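You operate a simulated robot arm through the tools that you are given. There is no shell and no other tool.

You are at the controls of a simulated robot arm. One attempt, no reset.

Task
Take the block with the leaf out of the large black frame.
Fine: blue lock lever open, then the green one; lay it on the make-up table outside the frame; slide the block with the diamond into its cell.

It is judged by the outcome, as a careful person would: the job done as asked, and still so three seconds after it is handed in. It fails if anything else is knocked over, pushed out of place, dropped, spilled or broken.

Robot
A 7-joint arm with a three-finger gripper, fixed in place. Base frame: the origin is on the floor under the middle of its stand, x ahead of it, y to its left, z up; the work surface is at about z = 900. Readings come in mm, rad, newtons and seconds.
With the tool pointing down near the work surface it reaches from about 140 to 880 mm from the base axis. Its first joint turns from -2.897 to 2.897 rad. Payload 2.94 kg.
The tool frame sits at the grasp point between the pads (the TCP): z along the fingers, y along the line on which they close. The tips reach 30 mm beyond it. The gripper opens to 132 mm; its body begins 107 mm behind the TCP.
Orientation is that of the tool frame in the base frame, as [roll, pitch, yaw] about the fixed x, y, z axes, in that order (R = Rz(yaw) Ry(pitch) Rx(roll)). With the fingers straight down and closing along the base's y, the tool's x points along the base's -x, its y along +y and its z along -z.

Tools
- The arm moves only by the tool move_arm. Its argument "steps" is a list of rows, each an object of numbers (a shift or turn left out is 0, a gripper value left out holds the last): "tx", "ty", "tz": the shift along the base's x, y, z in units of 150 mm (1.0 is 150 mm); "ax", "ay", "az": the turn, a rotation vector about the base's x, y, z in units of 120 degrees (1.0 is 120 degrees); "hand": the finger opening in mm, from 0 to 132. In form: [{"tx": .., "ty": .., "tz": .., "ax": .., "ay": .., "az": .., "hand": ..}, ...]. A call has 1 to 20 rows; each row is the pose to reach, as a shift and turn from the pose commanded when the call began. A call with a number of a shift or a turn outside -1 to 1 is refused whole. A row lasts 0.2 s, in which the tool goes at most 50 mm and 0.15 rad; a call with a longer step from one row to the next is refused whole, and so is a gripper value outside its range. Where a pose cannot be reached the arm comes as near as it can. A force on the tool above 40 N (or 10 N above the force at the start of the call, whichever is more), or a blocked arm, ends the call early, and 0.2 s more pass. The fingers move at their own pace (about 37.4 mm/s each) and stop on an object; they squeeze with about 32 N. The grip force told is the motor's: it shows also when the fingers shut on nothing. Time passes only in rows, and 0.2 s behind the last, so rows that repeat a pose let the fingers close. The reply holds the time, the measured pose of the TCP, the force on the tool along the base axes, the opening and the grip force, in the units named above and with some noise, with the torque about the TCP (base axes, N m) and any sound that the robot's microphone picked up.
- Cameras (640 x 400 px; columns grow to the right, rows downward): "scene" is fixed at [402.6, 650.6, 1694.6]; the picture's right is [-1.00, 0.08, 0.00], its down [0.04, 0.54, -0.84] and it looks along [-0.07, -0.84, -0.54] (base axes); focal length 314 px, centre (320, 200). "wrist" rides on the gripper at [72, 3, -144] in the tool frame; the picture's right is [-0.04, 1.00, 0.00], its down [-0.88, -0.04, -0.48] and it looks along [-0.48, -0.02, 0.88] (tool axes); focal length 256 px, centre (320, 200). There is no depth. A picture from a camera that has moved, and an enlarged one, comes with that camera's place and axes in the base frame and with its lens.
- capture(camera): a new picture of that camera. No time passes.
- lift_body(by): moves the trunk up (or, below 0, down) by that many mm; the arm rides with it, the base frame stays. It gives what a move gives, with no picture.
- inspect(camera, box): a new picture of the part [left, top, right, bottom] of that camera's present view, enlarged. No time passes.
- job_done(): hands the job in; it is judged then, once.

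Nothing tells you positions but the pictures and the camera data. Unless the task says otherwise, let go and move clear before handing in.

The tools are called after "Emit:" by a JSON object that holds its "name" and its "arguments". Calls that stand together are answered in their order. move_arm: Moves the arm, as the interface text tells. Its arguments: {"type":"object","properties":{"steps":{"type":"array"}},"required":["steps"]} The other tools are called the same way: lift_body (by) moves the trunk up or down; capture (camera) takes a picture; inspect (camera, box) takes an enlarged picture of a part of a camera's view; job_done () hands the job in.

At the start:

```text
t: 0.0
eef_pos: [397.5, -458.8, 1273.5]
orientation: [-3.141, 0.001, 3.141]
contact_force: [0.2, 0.1, 0.0]
ft_torque: [0.01, 0.05, 0.02]
opening: 132.1
gripper_force: 0.0
trunk travel left (down, up): [-300.0, 240.0]
```

scene: 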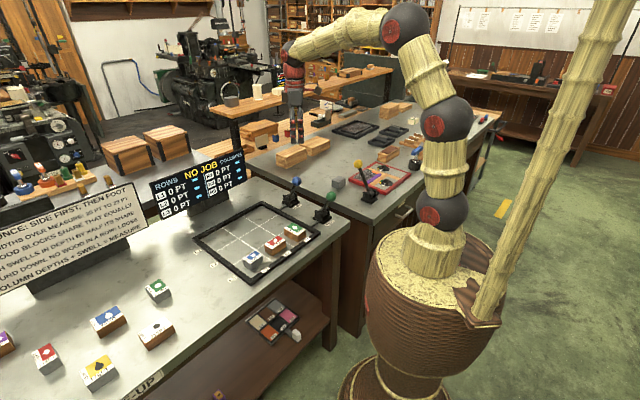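
wrist: 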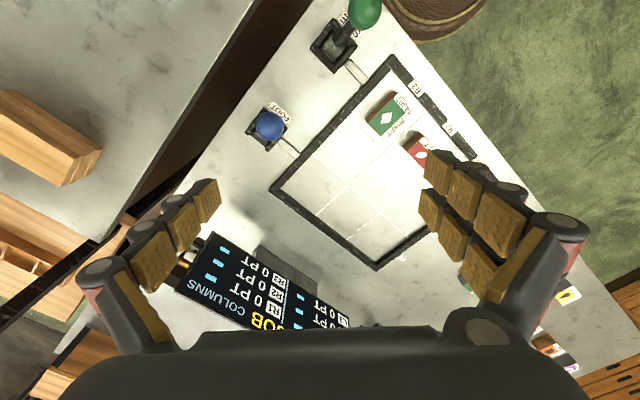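

I see a black frame (a printing chase) with a few blocks in it, two lock levers (blue and green), a sign and a display board, and loose blocks on the table. I'll look closer before moving anything.

Emit:
{"name": "inspect", "arguments": {"camera": "scene", "box": [180, 160, 380, 290]}}

Emit:
{"name": "inspect", "arguments": {"camera": "scene", "box": [0, 180, 200, 305]}}

Emit:
{"name": "inspect", "arguments": {"camera": "scene", "box": [0, 270, 200, 400]}}

Emit:
{"name": "inspect", "arguments": {"camera": "wrist", "box": [220, 0, 540, 200]}}

Emit:
{"name": "inspect", "arguments": {"camera": "scene", "box": [140, 140, 260, 220]}}

```text
3.08 times, centred on (280, 225) of scene
camera zoom: at [402.6, 650.6, 1694.6], right [-1.0, 0.08, 0.0], down [0.04, 0.54, -0.84], along [-0.07, -0.84, -0.54], focal length 965 px, centre (443, 123)
```

zoom: 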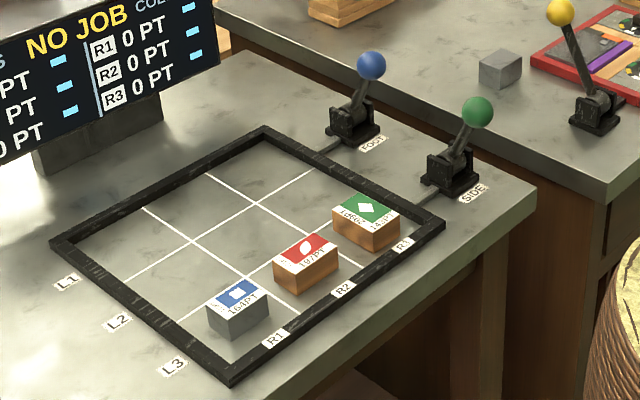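

```text
3.20 times, centred on (100, 242) of scene
camera zoom: at [402.6, 650.6, 1694.6], right [-1.0, 0.08, 0.0], down [0.04, 0.54, -0.84], along [-0.07, -0.84, -0.54], focal length 1004 px, centre (1024, 64)
```

zoom: 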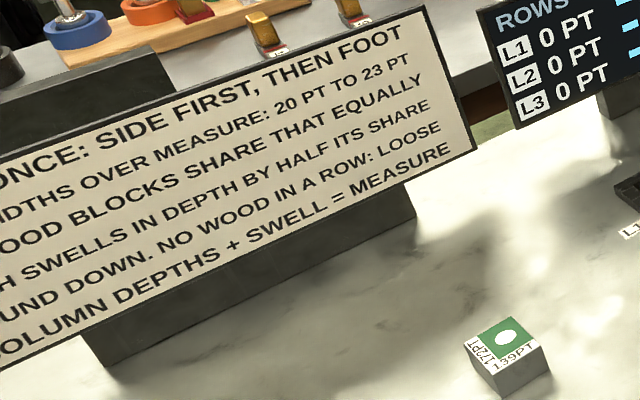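

```text
3.08 times, centred on (100, 335) of scene
camera zoom: at [402.6, 650.6, 1694.6], right [-1.0, 0.08, 0.0], down [0.04, 0.54, -0.84], along [-0.07, -0.84, -0.54], focal length 965 px, centre (997, -215)
```

zoom: 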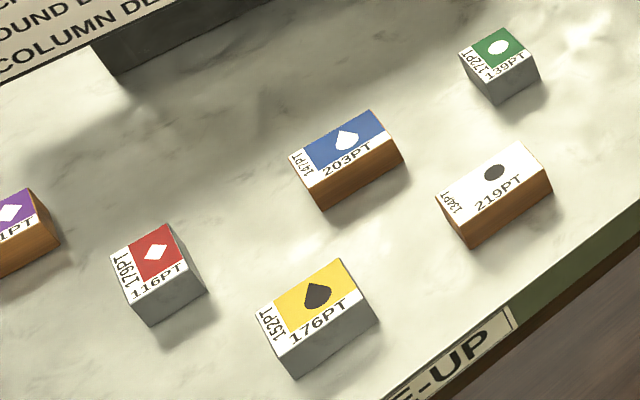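

```text
2.00 times, centred on (380, 100) of wrist
camera zoom: at [326.2, -455.0, 1418.1], right [0.04, 1.0, 0.0], down [0.88, -0.04, 0.48], along [0.48, -0.02, -0.88], focal length 512 px, centre (200, 400)
```

zoom: 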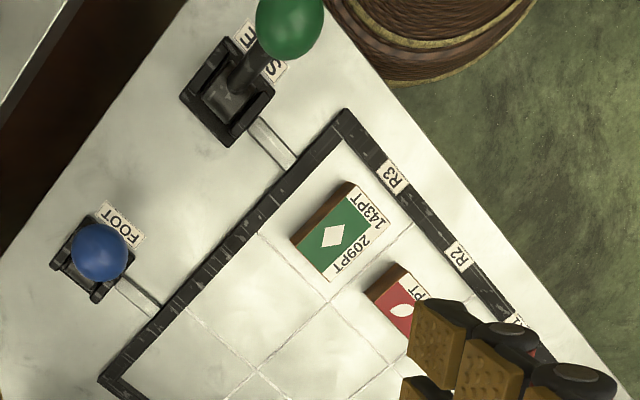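

```text
5.00 times, centred on (200, 180) of scene
camera zoom: at [402.6, 650.6, 1694.6], right [-1.0, 0.08, 0.0], down [0.04, 0.54, -0.84], along [-0.07, -0.84, -0.54], focal length 1568 px, centre (920, 300)
```

zoom: 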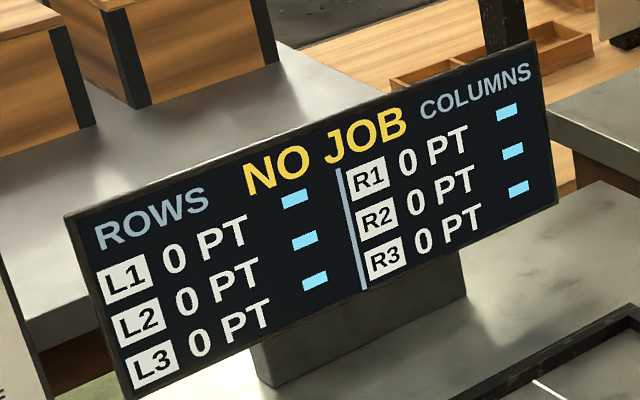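

The leaf (red) and diamond (green) blocks sit side by side in the frame, and both levers lean the same way. I'll zoom in on the levers, the frame and the other table before deciding how they swing.

Emit:
{"name": "inspect", "arguments": {"camera": "scene", "box": [270, 165, 350, 215]}}

Emit:
{"name": "inspect", "arguments": {"camera": "scene", "box": [330, 140, 430, 205]}}

Emit:
{"name": "inspect", "arguments": {"camera": "scene", "box": [230, 215, 320, 275]}}

Emit:
{"name": "inspect", "arguments": {"camera": "wrist", "box": [230, 0, 390, 160]}}

Emit:
{"name": "inspect", "arguments": {"camera": "scene", "box": [310, 95, 450, 185]}}

```text
8.00 times, centred on (310, 190) of scene
camera zoom: at [402.6, 650.6, 1694.6], right [-1.0, 0.08, 0.0], down [0.04, 0.54, -0.84], along [-0.07, -0.84, -0.54], focal length 2509 px, centre (400, 280)
```

zoom: 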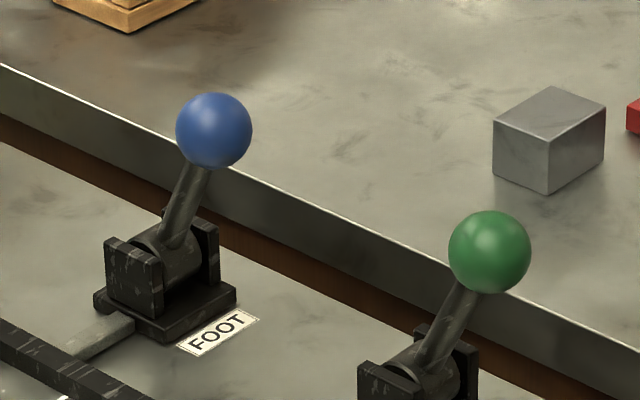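

```text
6.15 times, centred on (380, 172) of scene
camera zoom: at [402.6, 650.6, 1694.6], right [-1.0, 0.08, 0.0], down [0.04, 0.54, -0.84], along [-0.07, -0.84, -0.54], focal length 1930 px, centre (-49, 369)
```

zoom: 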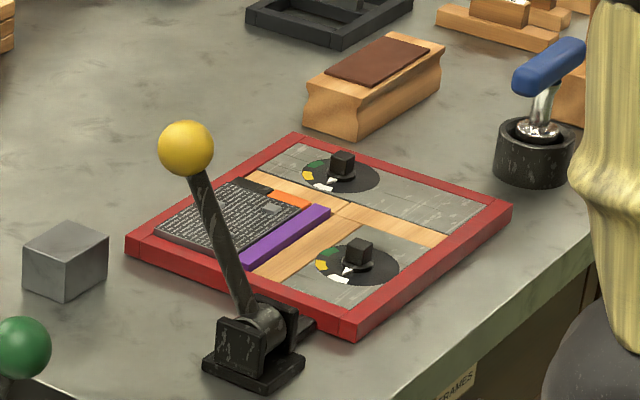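

```text
6.67 times, centred on (275, 245) of scene
camera zoom: at [402.6, 650.6, 1694.6], right [-1.0, 0.08, 0.0], down [0.04, 0.54, -0.84], along [-0.07, -0.84, -0.54], focal length 2090 px, centre (620, -100)
```

zoom: 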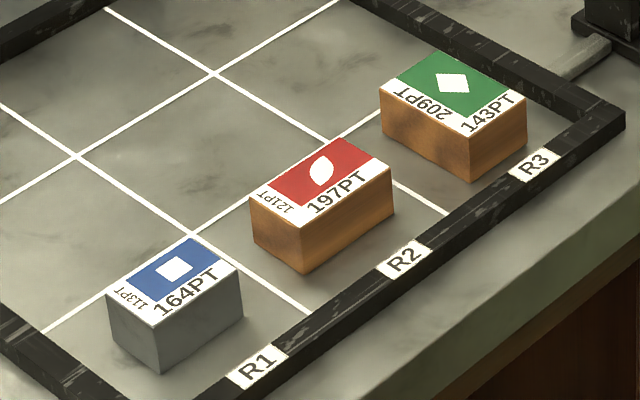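

```text
2.50 times, centred on (310, 80) of wrist
camera zoom: at [326.2, -455.0, 1418.1], right [0.04, 1.0, 0.0], down [0.88, -0.04, 0.48], along [0.48, -0.02, -0.88], focal length 640 px, centre (345, 500)
```

zoom: 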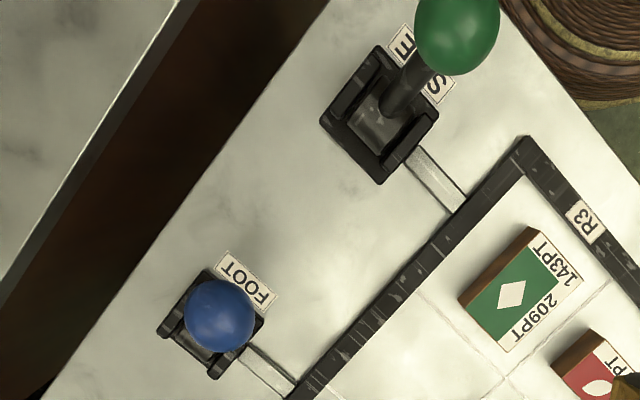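

```text
4.44 times, centred on (380, 140) of scene
camera zoom: at [402.6, 650.6, 1694.6], right [-1.0, 0.08, 0.0], down [0.04, 0.54, -0.84], along [-0.07, -0.84, -0.54], focal length 1394 px, centre (53, 467)
```

zoom: 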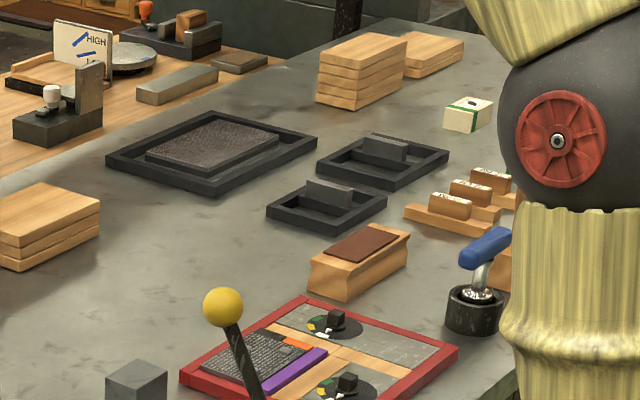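

The levers' barrels lie along the line towards the frame, so they swing parallel to the frame's far side. Both balls lean towards the robot. I'll bring the wrist camera closer to look for open/closed marks.

Emit:
{"name": "move_arm", "arguments": {"steps": [{"tx": -0.25, "ty": -0.08, "tz": -0.05}, {"tx": -0.5, "ty": -0.16, "tz": -0.1}, {"tx": -0.75, "ty": -0.24, "tz": -0.15}, {"tx": -1.0, "ty": -0.3, "tz": -0.2}, {"tx": -1.0, "ty": -0.3, "tz": -0.2}]}}

Emit:
{"name": "capture", "arguments": {"camera": "wrist"}}

```text
t: 1.2
eef_pos: [244.6, -503.1, 1242.7]
orientation: [3.141, 0.001, -3.142]
contact_force: [-0.8, 1.5, -0.1]
ft_torque: [-0.01, -0.02, -0.01]
opening: 132.2
gripper_force: 0.0
trunk travel left (down, up): [-300.0, 240.0]
```

```text
taken
camera wrist: at [174.4, -500.1, 1387.2], right [0.04, 1.0, 0.0], down [0.88, -0.04, 0.48], along [0.48, -0.02, -0.88], focal length 256 px, centre (320, 200)
```

wrist: 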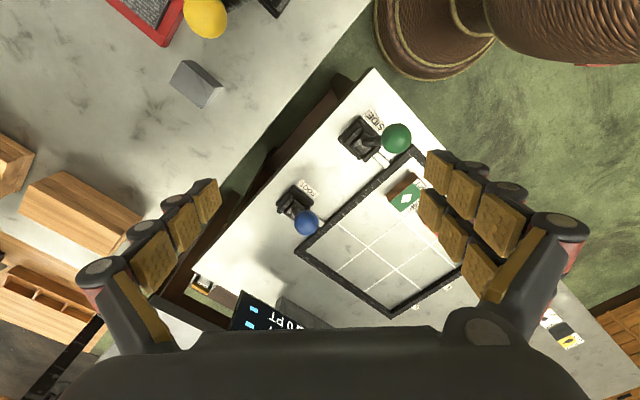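

Emit:
{"name": "inspect", "arguments": {"camera": "wrist", "box": [240, 80, 440, 260]}}

Emit:
{"name": "inspect", "arguments": {"camera": "wrist", "box": [90, 0, 290, 125]}}

```text
2.22 times, centred on (340, 170) of wrist
camera zoom: at [174.4, -500.1, 1387.2], right [0.04, 1.0, 0.0], down [0.88, -0.04, 0.48], along [0.48, -0.02, -0.88], focal length 569 px, centre (276, 267)
```

zoom: 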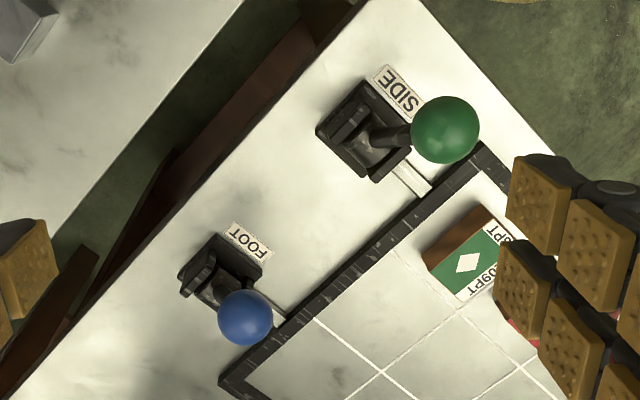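

```text
3.20 times, centred on (190, 62) of wrist
camera zoom: at [174.4, -500.1, 1387.2], right [0.04, 1.0, 0.0], down [0.88, -0.04, 0.48], along [0.48, -0.02, -0.88], focal length 819 px, centre (736, 640)
```

zoom: 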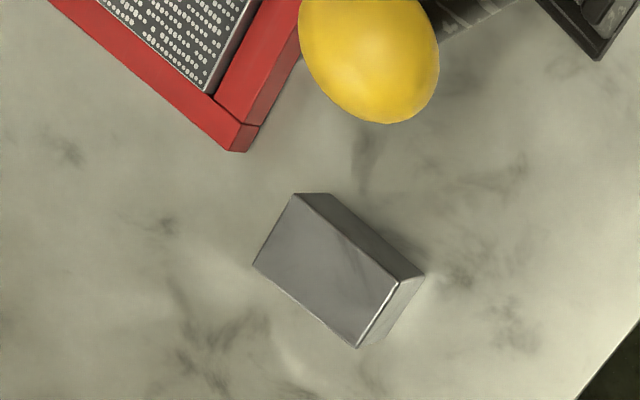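

Both levers lean about 22° towards the robot, with the balls at roughly (409,-533,1033) and (274,-398,1035). They pivot about an axis pointing at the frame. I'll turn the gripper so it closes along the swing direction and hover above the blue ball.

Emit:
{"name": "move_arm", "arguments": {"steps": [{"tx": 0.14, "ty": -0.015, "tz": -0.05, "az": 0.06}, {"tx": 0.28, "ty": -0.03, "tz": -0.1, "az": 0.12}, {"tx": 0.42, "ty": -0.045, "tz": -0.15, "az": 0.18}, {"tx": 0.56, "ty": -0.06, "tz": -0.2, "az": 0.24}, {"tx": 0.7, "ty": -0.08, "tz": -0.25, "az": 0.3}, {"tx": 0.84, "ty": -0.1, "tz": -0.3, "az": 0.36}, {"tx": 0.95, "ty": -0.108, "tz": -0.35, "az": 0.375, "hand": 90}, {"tx": 0.95, "ty": -0.108, "tz": -0.35, "az": 0.375, "hand": 90}]}}

Emit:
{"name": "capture", "arguments": {"camera": "wrist"}}

Emit:
{"name": "capture", "arguments": {"camera": "scene"}}

```text
t: 3.0
eef_pos: [389.4, -520.6, 1191.7]
orientation: [-3.141, 0.0, -2.354]
contact_force: [0.1, 0.2, -0.1]
ft_torque: [-0.01, -0.03, -0.01]
opening: 91.4
gripper_force: 0.5
trunk travel left (down, up): [-300.0, 240.0]
```

```text
taken
camera wrist: at [338.7, -568.8, 1336.8], right [-0.68, 0.74, 0.0], down [0.65, 0.6, 0.48], along [0.35, 0.32, -0.88], focal length 256 px, centre (320, 200)
```

wrist: 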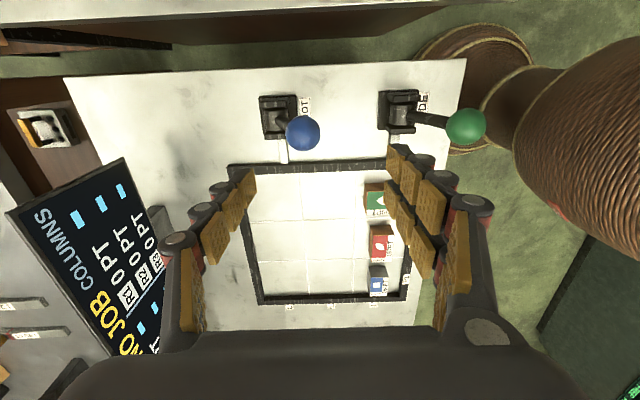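

```text
taken
```

scene: 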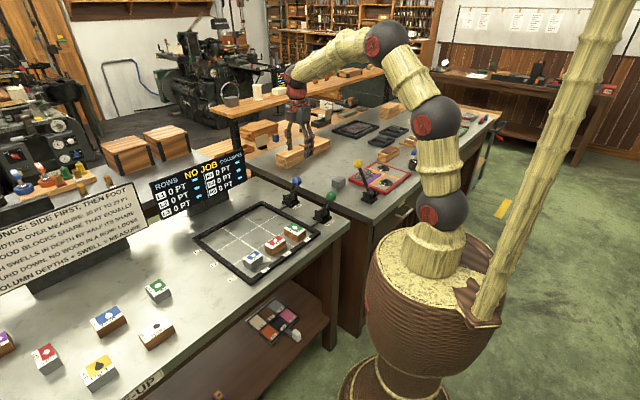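

The gripper is now lined up with the swing direction. I'll lower it so the fingers straddle the blue ball without squeezing it.

Emit:
{"name": "move_arm", "arguments": {"steps": [{"tx": 0.12, "ty": -0.093, "tz": -0.2, "az": 0, "hand": 90}, {"tx": 0.12, "ty": -0.093, "tz": -0.4}, {"tx": 0.12, "ty": -0.093, "tz": -0.6}, {"tx": 0.12, "ty": -0.093, "tz": -0.8}, {"tx": 0.12, "ty": -0.093, "tz": -0.98}, {"tx": 0.12, "ty": -0.093, "tz": -0.98}]}}

Emit:
{"name": "capture", "arguments": {"camera": "wrist"}}

Emit:
{"name": "inspect", "arguments": {"camera": "scene", "box": [250, 130, 370, 220]}}

```text
t: 4.4
eef_pos: [408.1, -534.5, 1044.5]
orientation: [3.141, 0.0, -2.357]
contact_force: [0.1, -0.2, -0.4]
ft_torque: [0.03, 0.0, -0.02]
opening: 90.1
gripper_force: 0.1
trunk travel left (down, up): [-300.0, 240.0]
```

```text
taken
camera wrist: at [357.5, -583.7, 1188.7], right [-0.68, 0.74, 0.0], down [0.65, 0.59, 0.48], along [0.35, 0.32, -0.88], focal length 256 px, centre (320, 200)
```

wrist: 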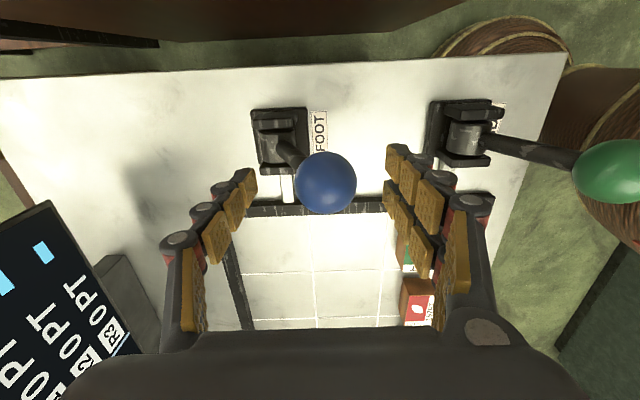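

```text
4.44 times, centred on (310, 175) of scene
camera zoom: at [402.6, 650.6, 1694.6], right [-1.0, 0.08, 0.0], down [0.04, 0.54, -0.84], along [-0.07, -0.84, -0.54], focal length 1394 px, centre (364, 311)
```

zoom: 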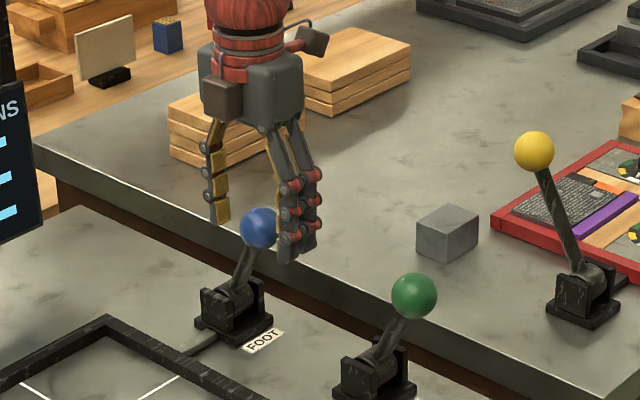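

The ball sits midway between the fingers. I'll narrow the gap a little, then nudge the lever away from the robot (upright direction) in small steps while watching the force.

Emit:
{"name": "move_arm", "arguments": {"steps": [{"hand": 60}, {"hand": 60}, {"hand": 60}, {"tx": 0.0376, "ty": -0.0378, "tz": 0.01, "hand": 60}, {"tx": 0.0752, "ty": -0.0757, "tz": 0.02}, {"tx": 0.1128, "ty": -0.1135, "tz": 0.03}, {"tx": 0.1504, "ty": -0.1514, "tz": 0.035}, {"tx": 0.188, "ty": -0.1892, "tz": 0.04}, {"tx": 0.188, "ty": -0.1892, "tz": 0.04}]}}

Emit:
{"name": "capture", "arguments": {"camera": "wrist"}}

Emit:
{"name": "inspect", "arguments": {"camera": "scene", "box": [230, 130, 350, 220]}}

```text
t: 6.4
eef_pos: [435.6, -562.7, 1050.7]
orientation: [3.14, 0.0, -2.356]
contact_force: [-3.4, 2.9, 1.8]
ft_torque: [0.11, 0.04, -0.02]
opening: 62.5
gripper_force: 2.2
trunk travel left (down, up): [-300.0, 240.0]
```

```text
taken
camera wrist: at [383.5, -610.7, 1194.2], right [-0.68, 0.74, 0.0], down [0.65, 0.59, 0.48], along [0.35, 0.32, -0.88], focal length 256 px, centre (320, 200)
```

wrist: 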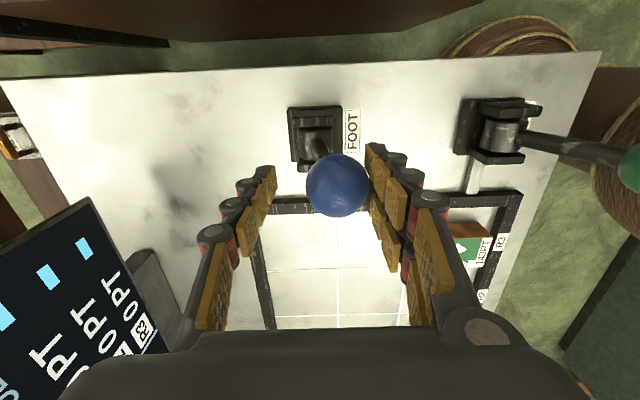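

```text
4.44 times, centred on (290, 175) of scene
camera zoom: at [402.6, 650.6, 1694.6], right [-1.0, 0.08, 0.0], down [0.04, 0.54, -0.84], along [-0.07, -0.84, -0.54], focal length 1394 px, centre (453, 311)
```

zoom: 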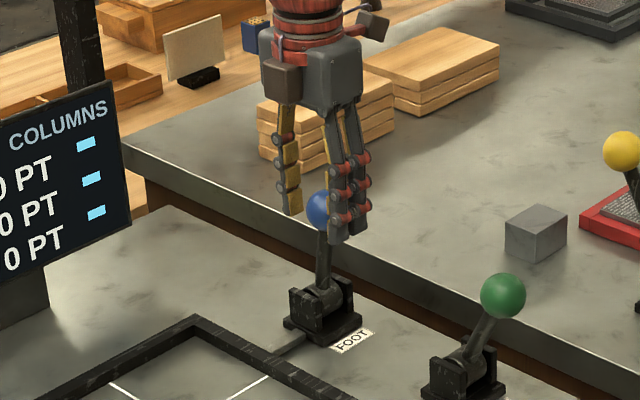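

The lever follows with only about 4 N and is nearly upright. I'll keep swinging it over to the other side.

Emit:
{"name": "move_arm", "arguments": {"steps": [{"tx": 0.0376, "ty": -0.0378, "tz": 0.0}, {"tx": 0.0752, "ty": -0.0757, "tz": 0.0}, {"tx": 0.1128, "ty": -0.1135, "tz": -0.01}, {"tx": 0.1504, "ty": -0.1514, "tz": -0.02}, {"tx": 0.188, "ty": -0.1892, "tz": -0.03}, {"tx": 0.2256, "ty": -0.227, "tz": -0.04}, {"tx": 0.2256, "ty": -0.227, "tz": -0.04}]}}

Emit:
{"name": "capture", "arguments": {"camera": "wrist"}}

Emit:
{"name": "inspect", "arguments": {"camera": "scene", "box": [230, 130, 350, 220]}}

```text
t: 8.0
eef_pos: [468.9, -596.4, 1043.9]
orientation: [3.141, 0.0, -2.356]
contact_force: [-1.2, 1.8, 1.0]
ft_torque: [0.03, 0.04, -0.03]
opening: 62.1
gripper_force: 1.4
trunk travel left (down, up): [-300.0, 240.0]
```

```text
taken
camera wrist: at [417.3, -645.6, 1188.5], right [-0.68, 0.74, 0.0], down [0.65, 0.59, 0.48], along [0.35, 0.32, -0.88], focal length 256 px, centre (320, 200)
```

wrist: 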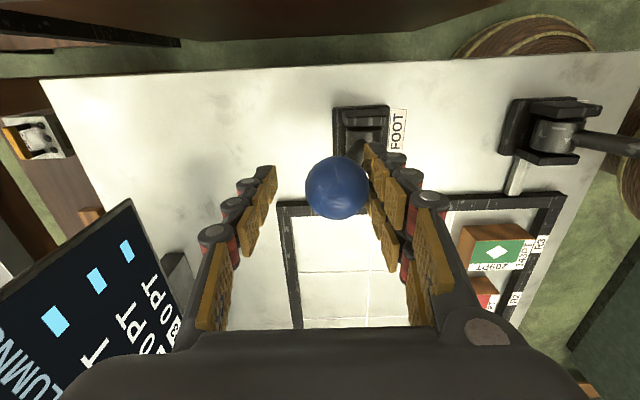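

```text
4.44 times, centred on (290, 175) of scene
camera zoom: at [402.6, 650.6, 1694.6], right [-1.0, 0.08, 0.0], down [0.04, 0.54, -0.84], along [-0.07, -0.84, -0.54], focal length 1394 px, centre (453, 311)
```

zoom: 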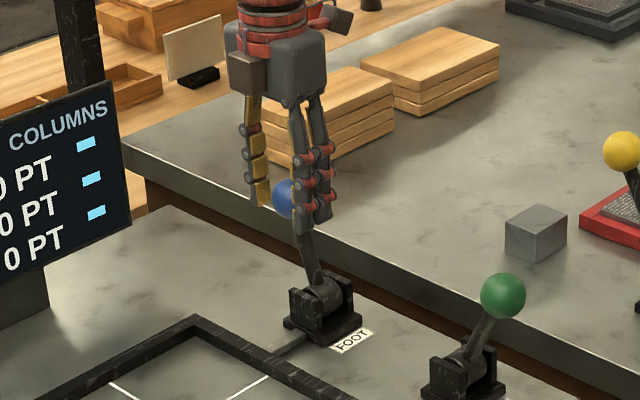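

Still light resistance and no stop yet. I'll continue following the arc down in small steps until it meets its end stop.

Emit:
{"name": "move_arm", "arguments": {"steps": [{"tx": 0.0376, "ty": -0.0378, "tz": -0.025}, {"tx": 0.0752, "ty": -0.0757, "tz": -0.06}, {"tx": 0.1128, "ty": -0.1135, "tz": -0.1}, {"tx": 0.1128, "ty": -0.1135, "tz": -0.1}]}}

Emit:
{"name": "capture", "arguments": {"camera": "wrist"}}

Emit:
{"name": "inspect", "arguments": {"camera": "scene", "box": [230, 130, 350, 220]}}

```text
t: 9.0
eef_pos: [482.8, -610.8, 1031.7]
orientation: [-3.141, 0.0, -2.355]
contact_force: [-15.1, 15.0, 12.7]
ft_torque: [0.49, 0.4, 0.0]
opening: 77.1
gripper_force: 12.2
trunk travel left (down, up): [-300.0, 240.0]
```

```text
taken
camera wrist: at [432.8, -659.7, 1175.9], right [-0.68, 0.74, 0.0], down [0.65, 0.59, 0.48], along [0.35, 0.32, -0.88], focal length 256 px, centre (320, 200)
```

wrist: 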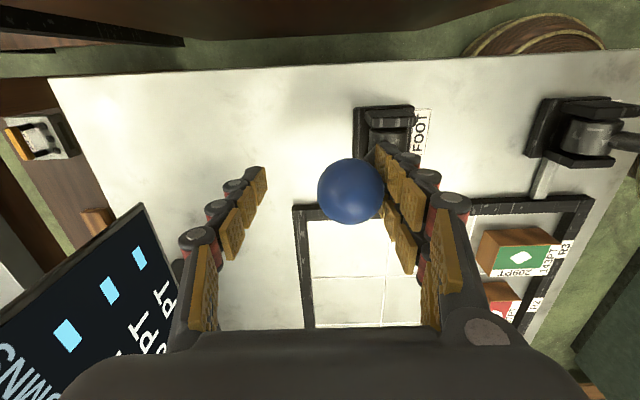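

```text
4.44 times, centred on (290, 175) of scene
camera zoom: at [402.6, 650.6, 1694.6], right [-1.0, 0.08, 0.0], down [0.04, 0.54, -0.84], along [-0.07, -0.84, -0.54], focal length 1394 px, centre (453, 311)
```

zoom: 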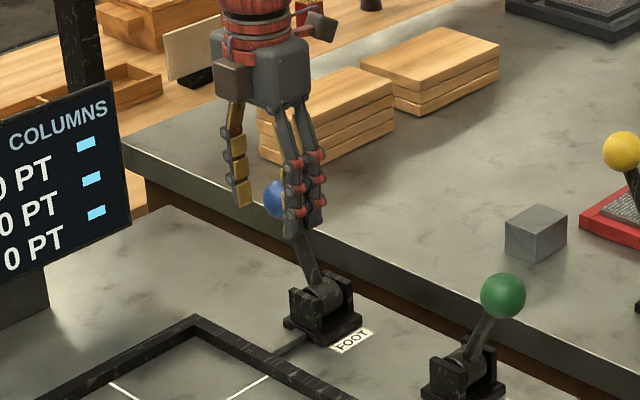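

The lever has met its far stop: the fingers spread and the force rose to about 24 N. I'll ease off, open the fingers, lift clear and check that it stays there.

Emit:
{"name": "move_arm", "arguments": {"steps": [{"tx": -0.04, "ty": 0.04, "tz": 0.0, "hand": 90}, {"tx": -0.075, "ty": 0.075, "tz": 0.0, "hand": 90}, {"tx": -0.075, "ty": 0.075, "tz": 0.0, "hand": 90}, {"tx": -0.075, "ty": 0.075, "tz": 0.2, "hand": 90}, {"tx": -0.075, "ty": 0.075, "tz": 0.45, "hand": 90}, {"tx": -0.075, "ty": 0.075, "tz": 0.7, "hand": 90}, {"tx": -0.075, "ty": 0.075, "tz": 0.7, "hand": 90}]}}

Emit:
{"name": "capture", "arguments": {"camera": "wrist"}}

Emit:
{"name": "capture", "arguments": {"camera": "scene"}}

Emit:
{"name": "inspect", "arguments": {"camera": "scene", "box": [230, 130, 350, 220]}}

```text
t: 10.6
eef_pos: [476.4, -601.8, 1135.1]
orientation: [-3.142, -0.001, -2.357]
contact_force: [0.2, -0.2, 0.4]
ft_torque: [0.01, -0.02, 0.03]
opening: 90.0
gripper_force: 0.0
trunk travel left (down, up): [-300.0, 240.0]
```

```text
taken
camera wrist: at [425.1, -649.9, 1280.5], right [-0.68, 0.74, 0.0], down [0.65, 0.59, 0.48], along [0.35, 0.32, -0.88], focal length 256 px, centre (320, 200)
```

wrist: 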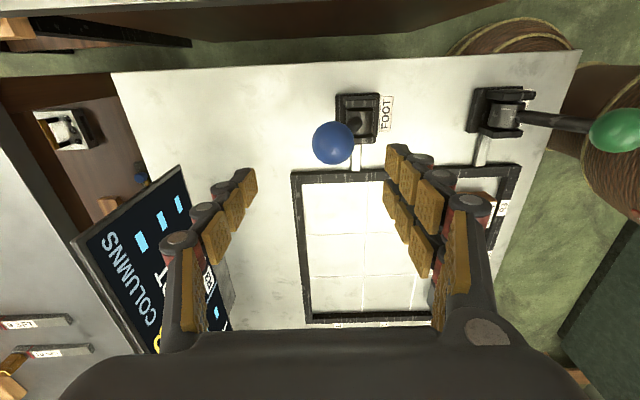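

```text
taken
```

scene: 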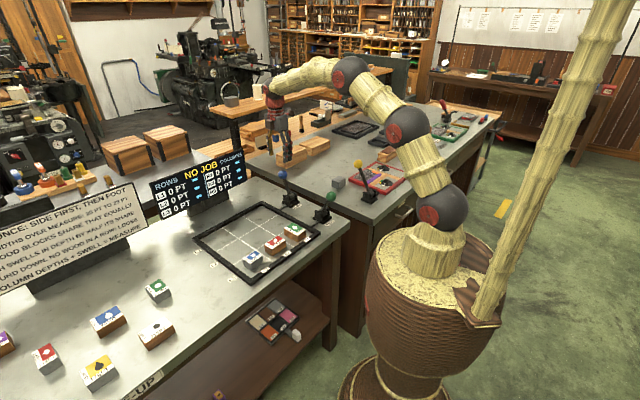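

```text
4.44 times, centred on (290, 175) of scene
camera zoom: at [402.6, 650.6, 1694.6], right [-1.0, 0.08, 0.0], down [0.04, 0.54, -0.84], along [-0.07, -0.84, -0.54], focal length 1394 px, centre (453, 311)
```

zoom: 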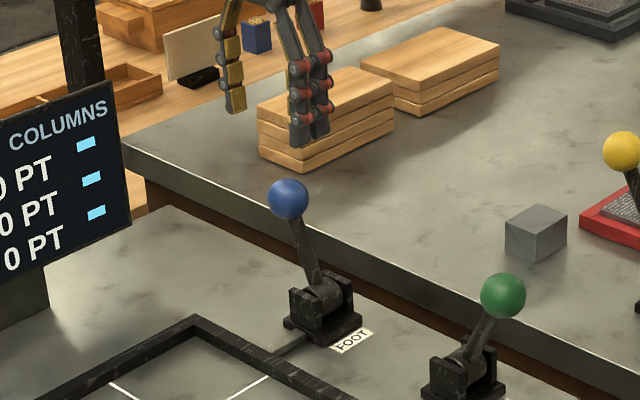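

The blue lever now rests at the other stop and stays put. I'll compare its bolt with the green lever's, to confirm which side is "open".

Emit:
{"name": "inspect", "arguments": {"camera": "wrist", "box": [300, 60, 400, 190]}}

Emit:
{"name": "inspect", "arguments": {"camera": "wrist", "box": [430, 60, 560, 190]}}

Emit:
{"name": "inspect", "arguments": {"camera": "scene", "box": [265, 165, 345, 220]}}

Emit:
{"name": "inspect", "arguments": {"camera": "scene", "box": [140, 140, 260, 220]}}

```text
3.08 times, centred on (350, 125) of wrist
camera zoom: at [425.1, -649.9, 1280.5], right [-0.68, 0.74, 0.0], down [0.65, 0.59, 0.48], along [0.35, 0.32, -0.88], focal length 788 px, centre (228, 431)
```

zoom: 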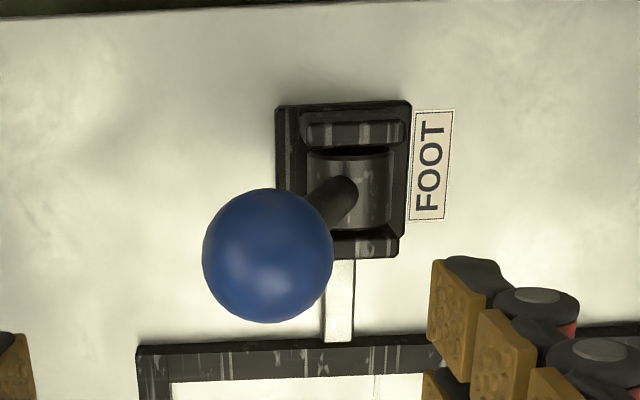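

```text
3.08 times, centred on (495, 125) of wrist
camera zoom: at [425.1, -649.9, 1280.5], right [-0.68, 0.74, 0.0], down [0.65, 0.59, 0.48], along [0.35, 0.32, -0.88], focal length 788 px, centre (-218, 431)
```

zoom: 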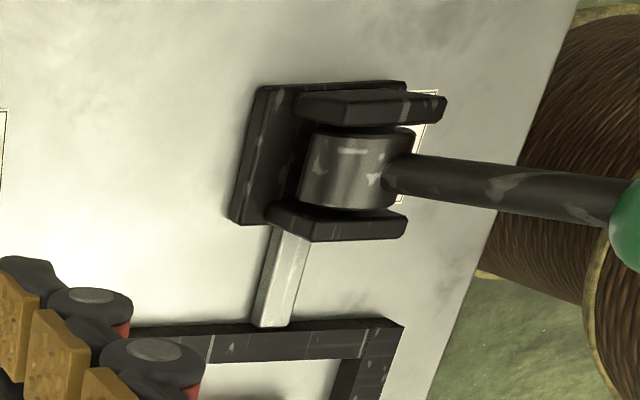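

```text
7.27 times, centred on (305, 192) of scene
camera zoom: at [402.6, 650.6, 1694.6], right [-1.0, 0.08, 0.0], down [0.04, 0.54, -0.84], along [-0.07, -0.84, -0.54], focal length 2281 px, centre (429, 254)
```

zoom: 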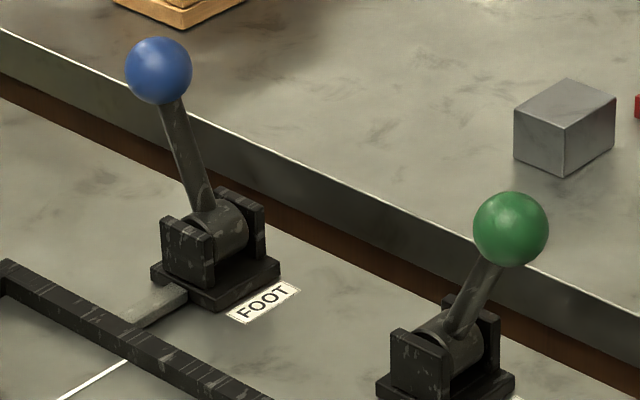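

```text
5.00 times, centred on (200, 180) of scene
camera zoom: at [402.6, 650.6, 1694.6], right [-1.0, 0.08, 0.0], down [0.04, 0.54, -0.84], along [-0.07, -0.84, -0.54], focal length 1568 px, centre (920, 300)
```

zoom: 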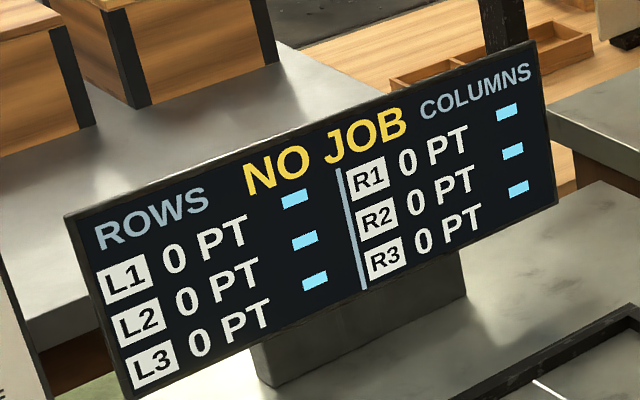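

The bolts look the same in both states, so nothing there contradicts the lever having been closed and now being open. Next I'll move to the green lever and do the same.

Emit:
{"name": "move_arm", "arguments": {"steps": [{"tx": -0.18, "ty": 0.18, "tz": 0.05}, {"tx": -0.37, "ty": 0.37, "tz": 0.1}, {"tx": -0.56, "ty": 0.56, "tz": 0.1}, {"tx": -0.75, "ty": 0.75, "tz": 0.1}, {"tx": -0.94, "ty": 0.94, "tz": 0.1}, {"tx": -0.94, "ty": 0.94, "tz": 0.1}]}}

Emit:
{"name": "capture", "arguments": {"camera": "wrist"}}

```text
t: 12.0
eef_pos: [333.8, -462.9, 1150.0]
orientation: [3.141, 0.0, -2.356]
contact_force: [0.9, -0.3, -0.2]
ft_torque: [0.03, -0.01, 0.0]
opening: 90.1
gripper_force: 0.1
trunk travel left (down, up): [-300.0, 240.0]
```

```text
taken
camera wrist: at [281.9, -511.0, 1294.5], right [-0.68, 0.74, 0.0], down [0.65, 0.59, 0.48], along [0.35, 0.32, -0.88], focal length 256 px, centre (320, 200)
```

wrist: 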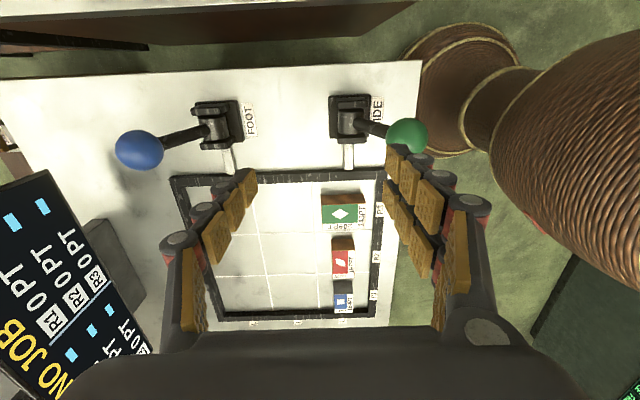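

The green ball projects to about (272,-399). I'll move over it and lower the fingers around it.

Emit:
{"name": "move_arm", "arguments": {"steps": [{"tx": -0.2, "ty": 0.21, "tz": -0.03}, {"tx": -0.411, "ty": 0.421, "tz": -0.06}, {"tx": -0.411, "ty": 0.421, "tz": -0.06}, {"tx": -0.411, "ty": 0.421, "tz": -0.25}, {"tx": -0.411, "ty": 0.421, "tz": -0.48}, {"tx": -0.411, "ty": 0.421, "tz": -0.7}, {"tx": -0.411, "ty": 0.421, "tz": -0.7}]}}

Emit:
{"name": "capture", "arguments": {"camera": "wrist"}}

Emit:
{"name": "inspect", "arguments": {"camera": "scene", "box": [270, 130, 390, 220]}}

```text
t: 13.6
eef_pos: [272.6, -396.9, 1044.7]
orientation: [3.142, 0.0, -2.355]
contact_force: [0.0, -0.3, -0.4]
ft_torque: [0.03, -0.02, 0.01]
opening: 90.0
gripper_force: 0.1
trunk travel left (down, up): [-300.0, 240.0]
```

```text
taken
camera wrist: at [220.9, -445.4, 1188.9], right [-0.68, 0.74, 0.0], down [0.65, 0.59, 0.48], along [0.35, 0.32, -0.88], focal length 256 px, centre (320, 200)
```

wrist: 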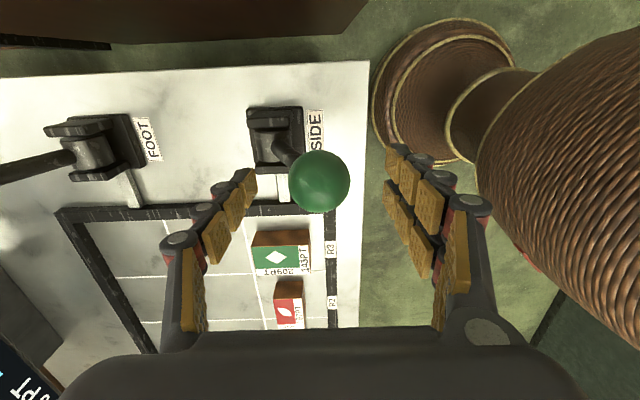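

```text
4.44 times, centred on (330, 175) of scene
camera zoom: at [402.6, 650.6, 1694.6], right [-1.0, 0.08, 0.0], down [0.04, 0.54, -0.84], along [-0.07, -0.84, -0.54], focal length 1394 px, centre (276, 311)
```

zoom: 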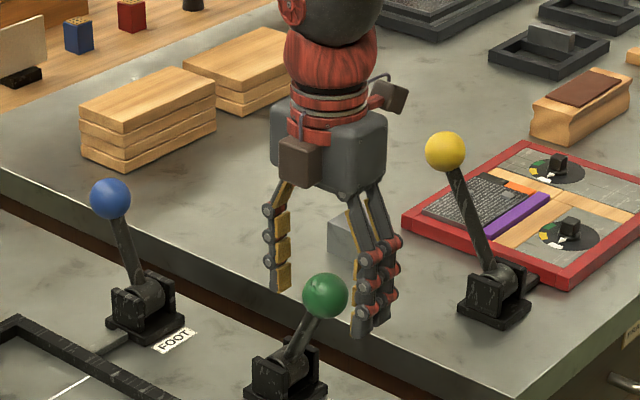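

The green ball is centred between the fingers. I'll close the gap slightly and swing it over the same way, in small steps.

Emit:
{"name": "move_arm", "arguments": {"steps": [{"hand": 60}, {"hand": 60}, {"hand": 60}, {"tx": 0.0376, "ty": -0.0378, "tz": 0.01, "hand": 60}, {"tx": 0.0752, "ty": -0.0757, "tz": 0.02}, {"tx": 0.1128, "ty": -0.1135, "tz": 0.03}, {"tx": 0.1504, "ty": -0.1514, "tz": 0.035}, {"tx": 0.188, "ty": -0.1892, "tz": 0.04}, {"tx": 0.2256, "ty": -0.227, "tz": 0.04}, {"tx": 0.2632, "ty": -0.2649, "tz": 0.04}, {"tx": 0.3008, "ty": -0.3027, "tz": 0.03}, {"tx": 0.3384, "ty": -0.3406, "tz": 0.02}, {"tx": 0.376, "ty": -0.3784, "tz": 0.01}, {"tx": 0.4136, "ty": -0.4162, "tz": 0.0}, {"tx": 0.4512, "ty": -0.454, "tz": -0.02}, {"tx": 0.4512, "ty": -0.454, "tz": -0.02}]}}

Emit:
{"name": "capture", "arguments": {"camera": "wrist"}}

Emit:
{"name": "inspect", "arguments": {"camera": "scene", "box": [270, 130, 390, 220]}}

```text
t: 17.0
eef_pos: [339.6, -465.4, 1041.4]
orientation: [-3.141, 0.0, -2.357]
contact_force: [-2.4, 1.6, -0.9]
ft_torque: [0.04, -0.01, 0.06]
opening: 61.9
gripper_force: 1.4
trunk travel left (down, up): [-300.0, 240.0]
```

```text
taken
camera wrist: at [287.9, -514.7, 1185.3], right [-0.68, 0.74, 0.0], down [0.65, 0.59, 0.48], along [0.35, 0.32, -0.88], focal length 256 px, centre (320, 200)
```

wrist: 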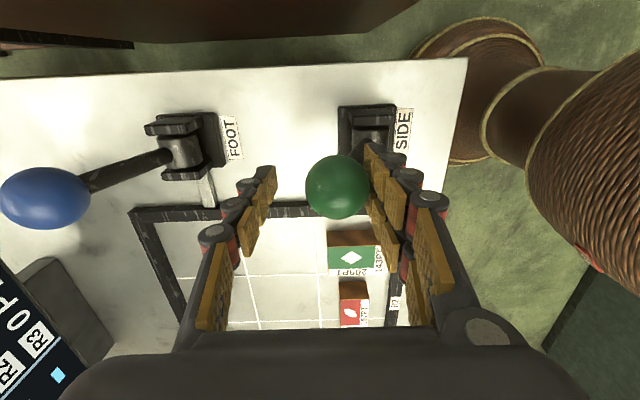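

```text
4.44 times, centred on (330, 175) of scene
camera zoom: at [402.6, 650.6, 1694.6], right [-1.0, 0.08, 0.0], down [0.04, 0.54, -0.84], along [-0.07, -0.84, -0.54], focal length 1394 px, centre (276, 311)
```

zoom: 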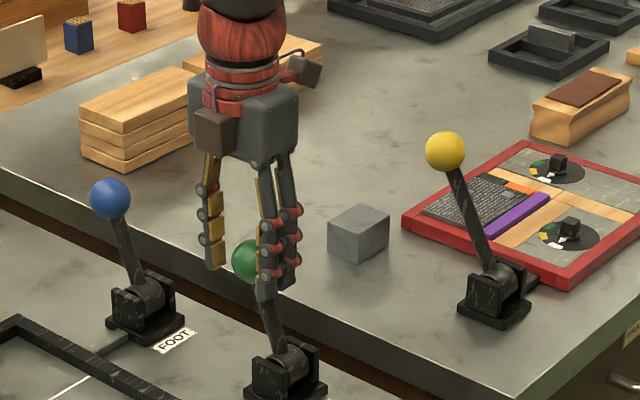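

It's nearly there, and the force is still low. A little more will bring it firmly to its stop.

Emit:
{"name": "move_arm", "arguments": {"steps": [{"tx": 0.0235, "ty": -0.0237, "tz": -0.015}, {"tx": 0.047, "ty": -0.0473, "tz": -0.035}, {"tx": 0.0705, "ty": -0.071, "tz": -0.06}, {"tx": 0.0705, "ty": -0.071, "tz": -0.06}]}}

Emit:
{"name": "inspect", "arguments": {"camera": "scene", "box": [270, 130, 390, 220]}}

```text
t: 18.0
eef_pos: [347.7, -475.3, 1032.9]
orientation: [-3.141, 0.0, -2.355]
contact_force: [-14.4, 6.6, 7.1]
ft_torque: [0.16, 0.47, 0.18]
opening: 71.7
gripper_force: 8.1
trunk travel left (down, up): [-300.0, 240.0]
```

```text
4.44 times, centred on (330, 175) of scene
camera zoom: at [402.6, 650.6, 1694.6], right [-1.0, 0.08, 0.0], down [0.04, 0.54, -0.84], along [-0.07, -0.84, -0.54], focal length 1394 px, centre (276, 311)
```

zoom: 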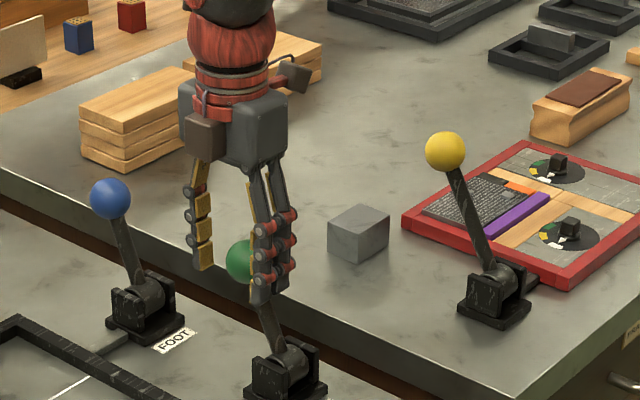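

The green lever is at its stop. I'll ease off, open the fingers, rise and check both levers.

Emit:
{"name": "move_arm", "arguments": {"steps": [{"tx": -0.04, "ty": 0.04, "hand": 90}, {"tx": -0.075, "ty": 0.075, "hand": 90}, {"tx": -0.075, "ty": 0.075, "hand": 90}, {"tx": -0.075, "ty": 0.075, "tz": 0.25, "hand": 90}, {"tx": -0.075, "ty": 0.075, "tz": 0.55, "hand": 90}, {"tx": -0.075, "ty": 0.075, "tz": 0.85, "hand": 90}, {"tx": -0.075, "ty": 0.075, "tz": 0.95, "hand": 100}, {"tx": -0.075, "ty": 0.075, "tz": 0.95, "hand": 100}]}}

Emit:
{"name": "capture", "arguments": {"camera": "scene"}}

Emit:
{"name": "capture", "arguments": {"camera": "wrist"}}

Emit:
{"name": "inspect", "arguments": {"camera": "scene", "box": [180, 160, 380, 290]}}

```text
t: 19.8
eef_pos: [339.1, -465.8, 1177.2]
orientation: [3.142, 0.001, -2.357]
contact_force: [0.0, 0.6, 0.1]
ft_torque: [0.04, -0.01, 0.0]
opening: 100.0
gripper_force: 0.1
trunk travel left (down, up): [-300.0, 240.0]
```

```text
taken
```

scene: 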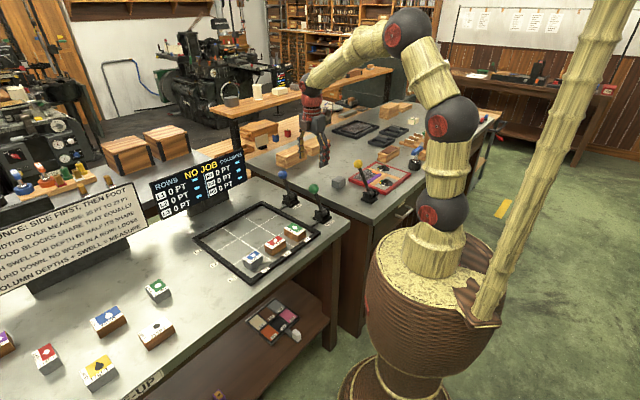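

```text
taken
camera wrist: at [288.4, -513.2, 1320.6], right [-0.68, 0.74, 0.0], down [0.65, 0.59, 0.48], along [0.35, 0.32, -0.88], focal length 256 px, centre (320, 200)
```

wrist: 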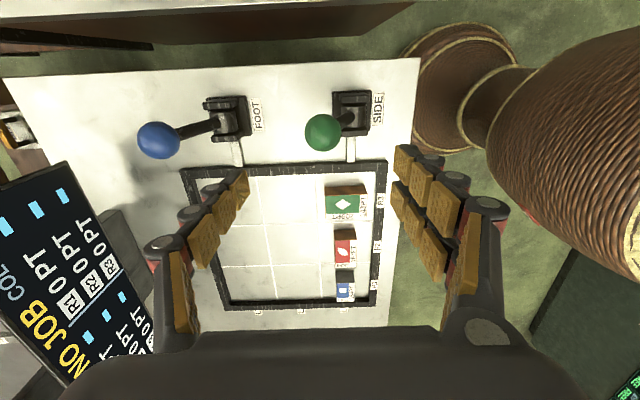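

```text
3.08 times, centred on (280, 225) of scene
camera zoom: at [402.6, 650.6, 1694.6], right [-1.0, 0.08, 0.0], down [0.04, 0.54, -0.84], along [-0.07, -0.84, -0.54], focal length 965 px, centre (443, 123)
```

zoom: 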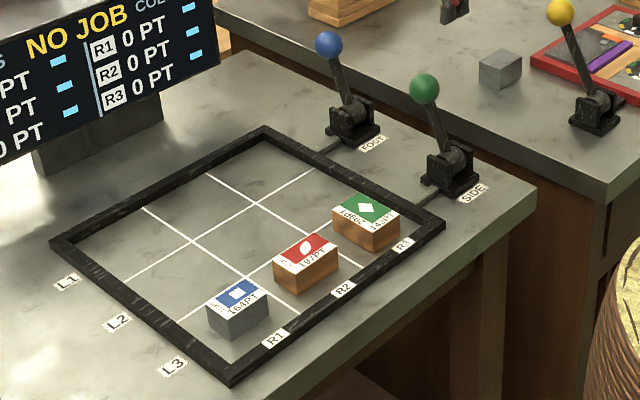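

Both levers are now swung to the opposite stop and staying there, blue first and then green. The leaf block (about 70 × 43 × 33 mm) is near (495,-259), the diamond near (420,-329), and the frame is turned 45°. I'll rotate the gripper 90° so it closes along the row, then view the blocks from above.

Emit:
{"name": "move_arm", "arguments": {"steps": [{"tx": 0.05, "ty": 0.067, "az": -0.0625}, {"tx": 0.1, "ty": 0.133, "az": -0.125}, {"tx": 0.15, "ty": 0.2, "az": -0.1875}, {"tx": 0.2, "ty": 0.267, "az": -0.25}, {"tx": 0.25, "ty": 0.333, "az": -0.3125}, {"tx": 0.3, "ty": 0.4, "az": -0.375}, {"tx": 0.35, "ty": 0.467, "az": -0.4375}, {"tx": 0.4, "ty": 0.533, "az": -0.5}, {"tx": 0.45, "ty": 0.6, "az": -0.5625}, {"tx": 0.5, "ty": 0.667, "az": -0.625}, {"tx": 0.55, "ty": 0.733, "az": -0.6875}, {"tx": 0.6, "ty": 0.8, "az": -0.75}, {"tx": 0.6, "ty": 0.8, "az": -0.75}]}}

Emit:
{"name": "capture", "arguments": {"camera": "wrist"}}

```text
t: 22.6
eef_pos: [429.4, -346.3, 1175.2]
orientation: [-3.141, 0.0, 2.354]
contact_force: [-0.7, 0.1, -0.5]
ft_torque: [-0.01, 0.02, 0.02]
opening: 99.9
gripper_force: 0.0
trunk travel left (down, up): [-300.0, 240.0]
```

```text
taken
camera wrist: at [382.3, -291.2, 1318.7], right [0.74, 0.68, 0.0], down [0.59, -0.65, 0.48], along [0.32, -0.35, -0.88], focal length 256 px, centre (320, 200)
```

wrist: 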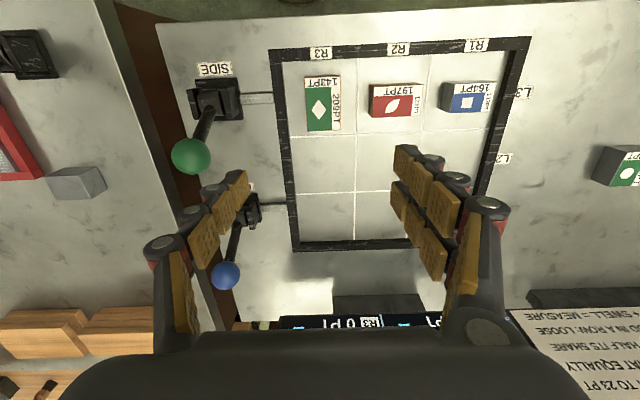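

I now have a clear overhead view of the row. I'll zoom in to measure it properly.

Emit:
{"name": "inspect", "arguments": {"camera": "wrist", "box": [260, 20, 420, 140]}}

Emit:
{"name": "inspect", "arguments": {"camera": "wrist", "box": [400, 20, 640, 200]}}

```text
3.33 times, centred on (340, 80) of wrist
camera zoom: at [382.3, -291.2, 1318.7], right [0.74, 0.68, 0.0], down [0.59, -0.65, 0.48], along [0.32, -0.35, -0.88], focal length 853 px, centre (253, 600)
```

zoom: 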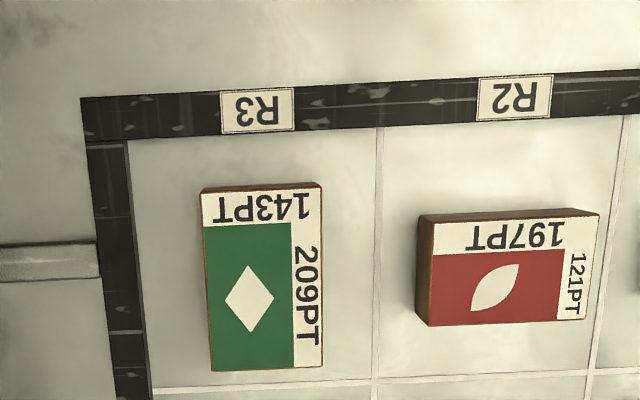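

```text
2.22 times, centred on (520, 110) of wrist
camera zoom: at [382.3, -291.2, 1318.7], right [0.74, 0.68, 0.0], down [0.59, -0.65, 0.48], along [0.32, -0.35, -0.88], focal length 569 px, centre (-124, 400)
```

zoom: 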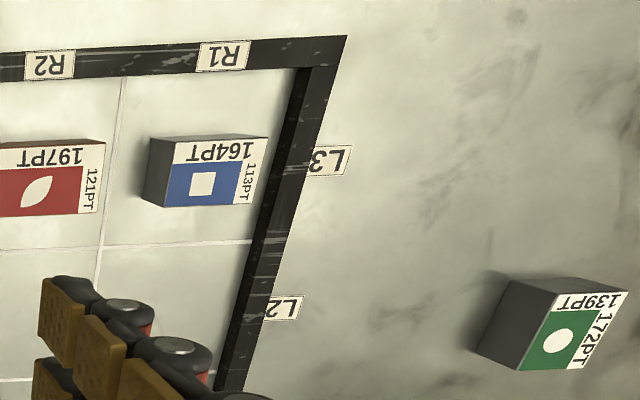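

From the overhead view the leaf's centre is (498,-254) with its top at z≈933, the diamond's centre is (424,-329), and the cells are about 105 mm apart. There is roughly 42 mm free either side of the leaf. I'll move above the leaf with an 88 mm opening.

Emit:
{"name": "move_arm", "arguments": {"steps": [{"tx": 0.15, "ty": 0.2, "hand": 88}, {"tx": 0.3, "ty": 0.4, "hand": 88}, {"tx": 0.453, "ty": 0.607}, {"tx": 0.453, "ty": 0.607, "tz": -0.25}, {"tx": 0.453, "ty": 0.607, "tz": -0.55}, {"tx": 0.453, "ty": 0.607, "tz": -0.85}, {"tx": 0.453, "ty": 0.607, "tz": -0.95}, {"tx": 0.453, "ty": 0.607, "tz": -0.95}]}}

Emit:
{"name": "capture", "arguments": {"camera": "wrist"}}

Emit:
{"name": "inspect", "arguments": {"camera": "scene", "box": [180, 160, 340, 280]}}

```text
t: 24.4
eef_pos: [497.6, -254.4, 1032.1]
orientation: [-3.14, 0.0, 2.357]
contact_force: [-0.2, -1.1, -0.1]
ft_torque: [-0.01, 0.01, -0.01]
opening: 88.2
gripper_force: 0.1
trunk travel left (down, up): [-300.0, 240.0]
```

```text
taken
camera wrist: at [449.6, -200.4, 1175.5], right [0.74, 0.68, 0.0], down [0.59, -0.65, 0.48], along [0.32, -0.35, -0.88], focal length 256 px, centre (320, 200)
```

wrist: 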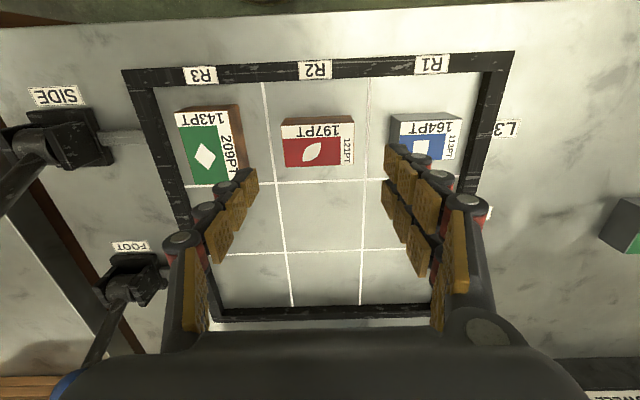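

```text
3.33 times, centred on (260, 220) of scene
camera zoom: at [402.6, 650.6, 1694.6], right [-1.0, 0.08, 0.0], down [0.04, 0.54, -0.84], along [-0.07, -0.84, -0.54], focal length 1045 px, centre (520, 133)
```

zoom: 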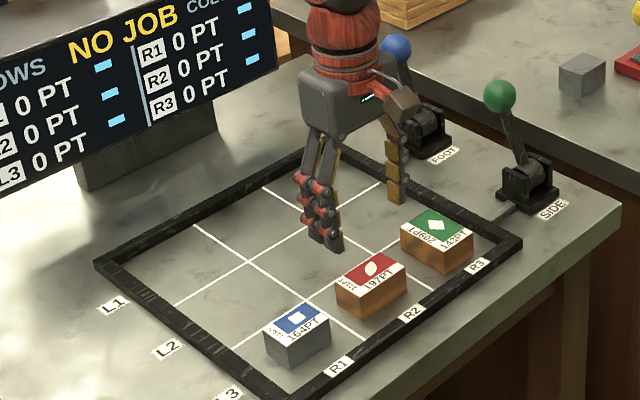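

Emit:
{"name": "inspect", "arguments": {"camera": "wrist", "box": [240, 80, 400, 200]}}

```text
3.33 times, centred on (320, 140) of wrist
camera zoom: at [449.6, -200.4, 1175.5], right [0.74, 0.68, 0.0], down [0.59, -0.65, 0.48], along [0.32, -0.35, -0.88], focal length 853 px, centre (320, 400)
```

zoom: 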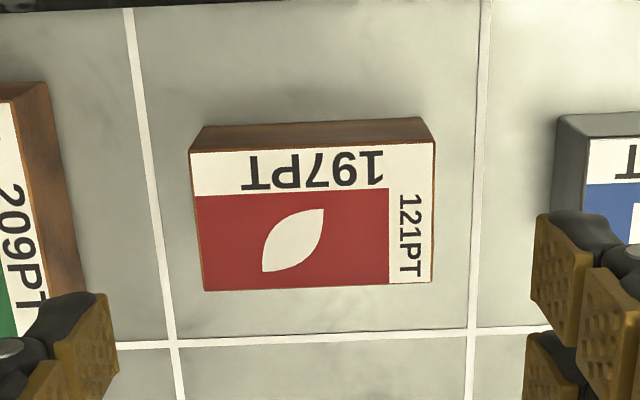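

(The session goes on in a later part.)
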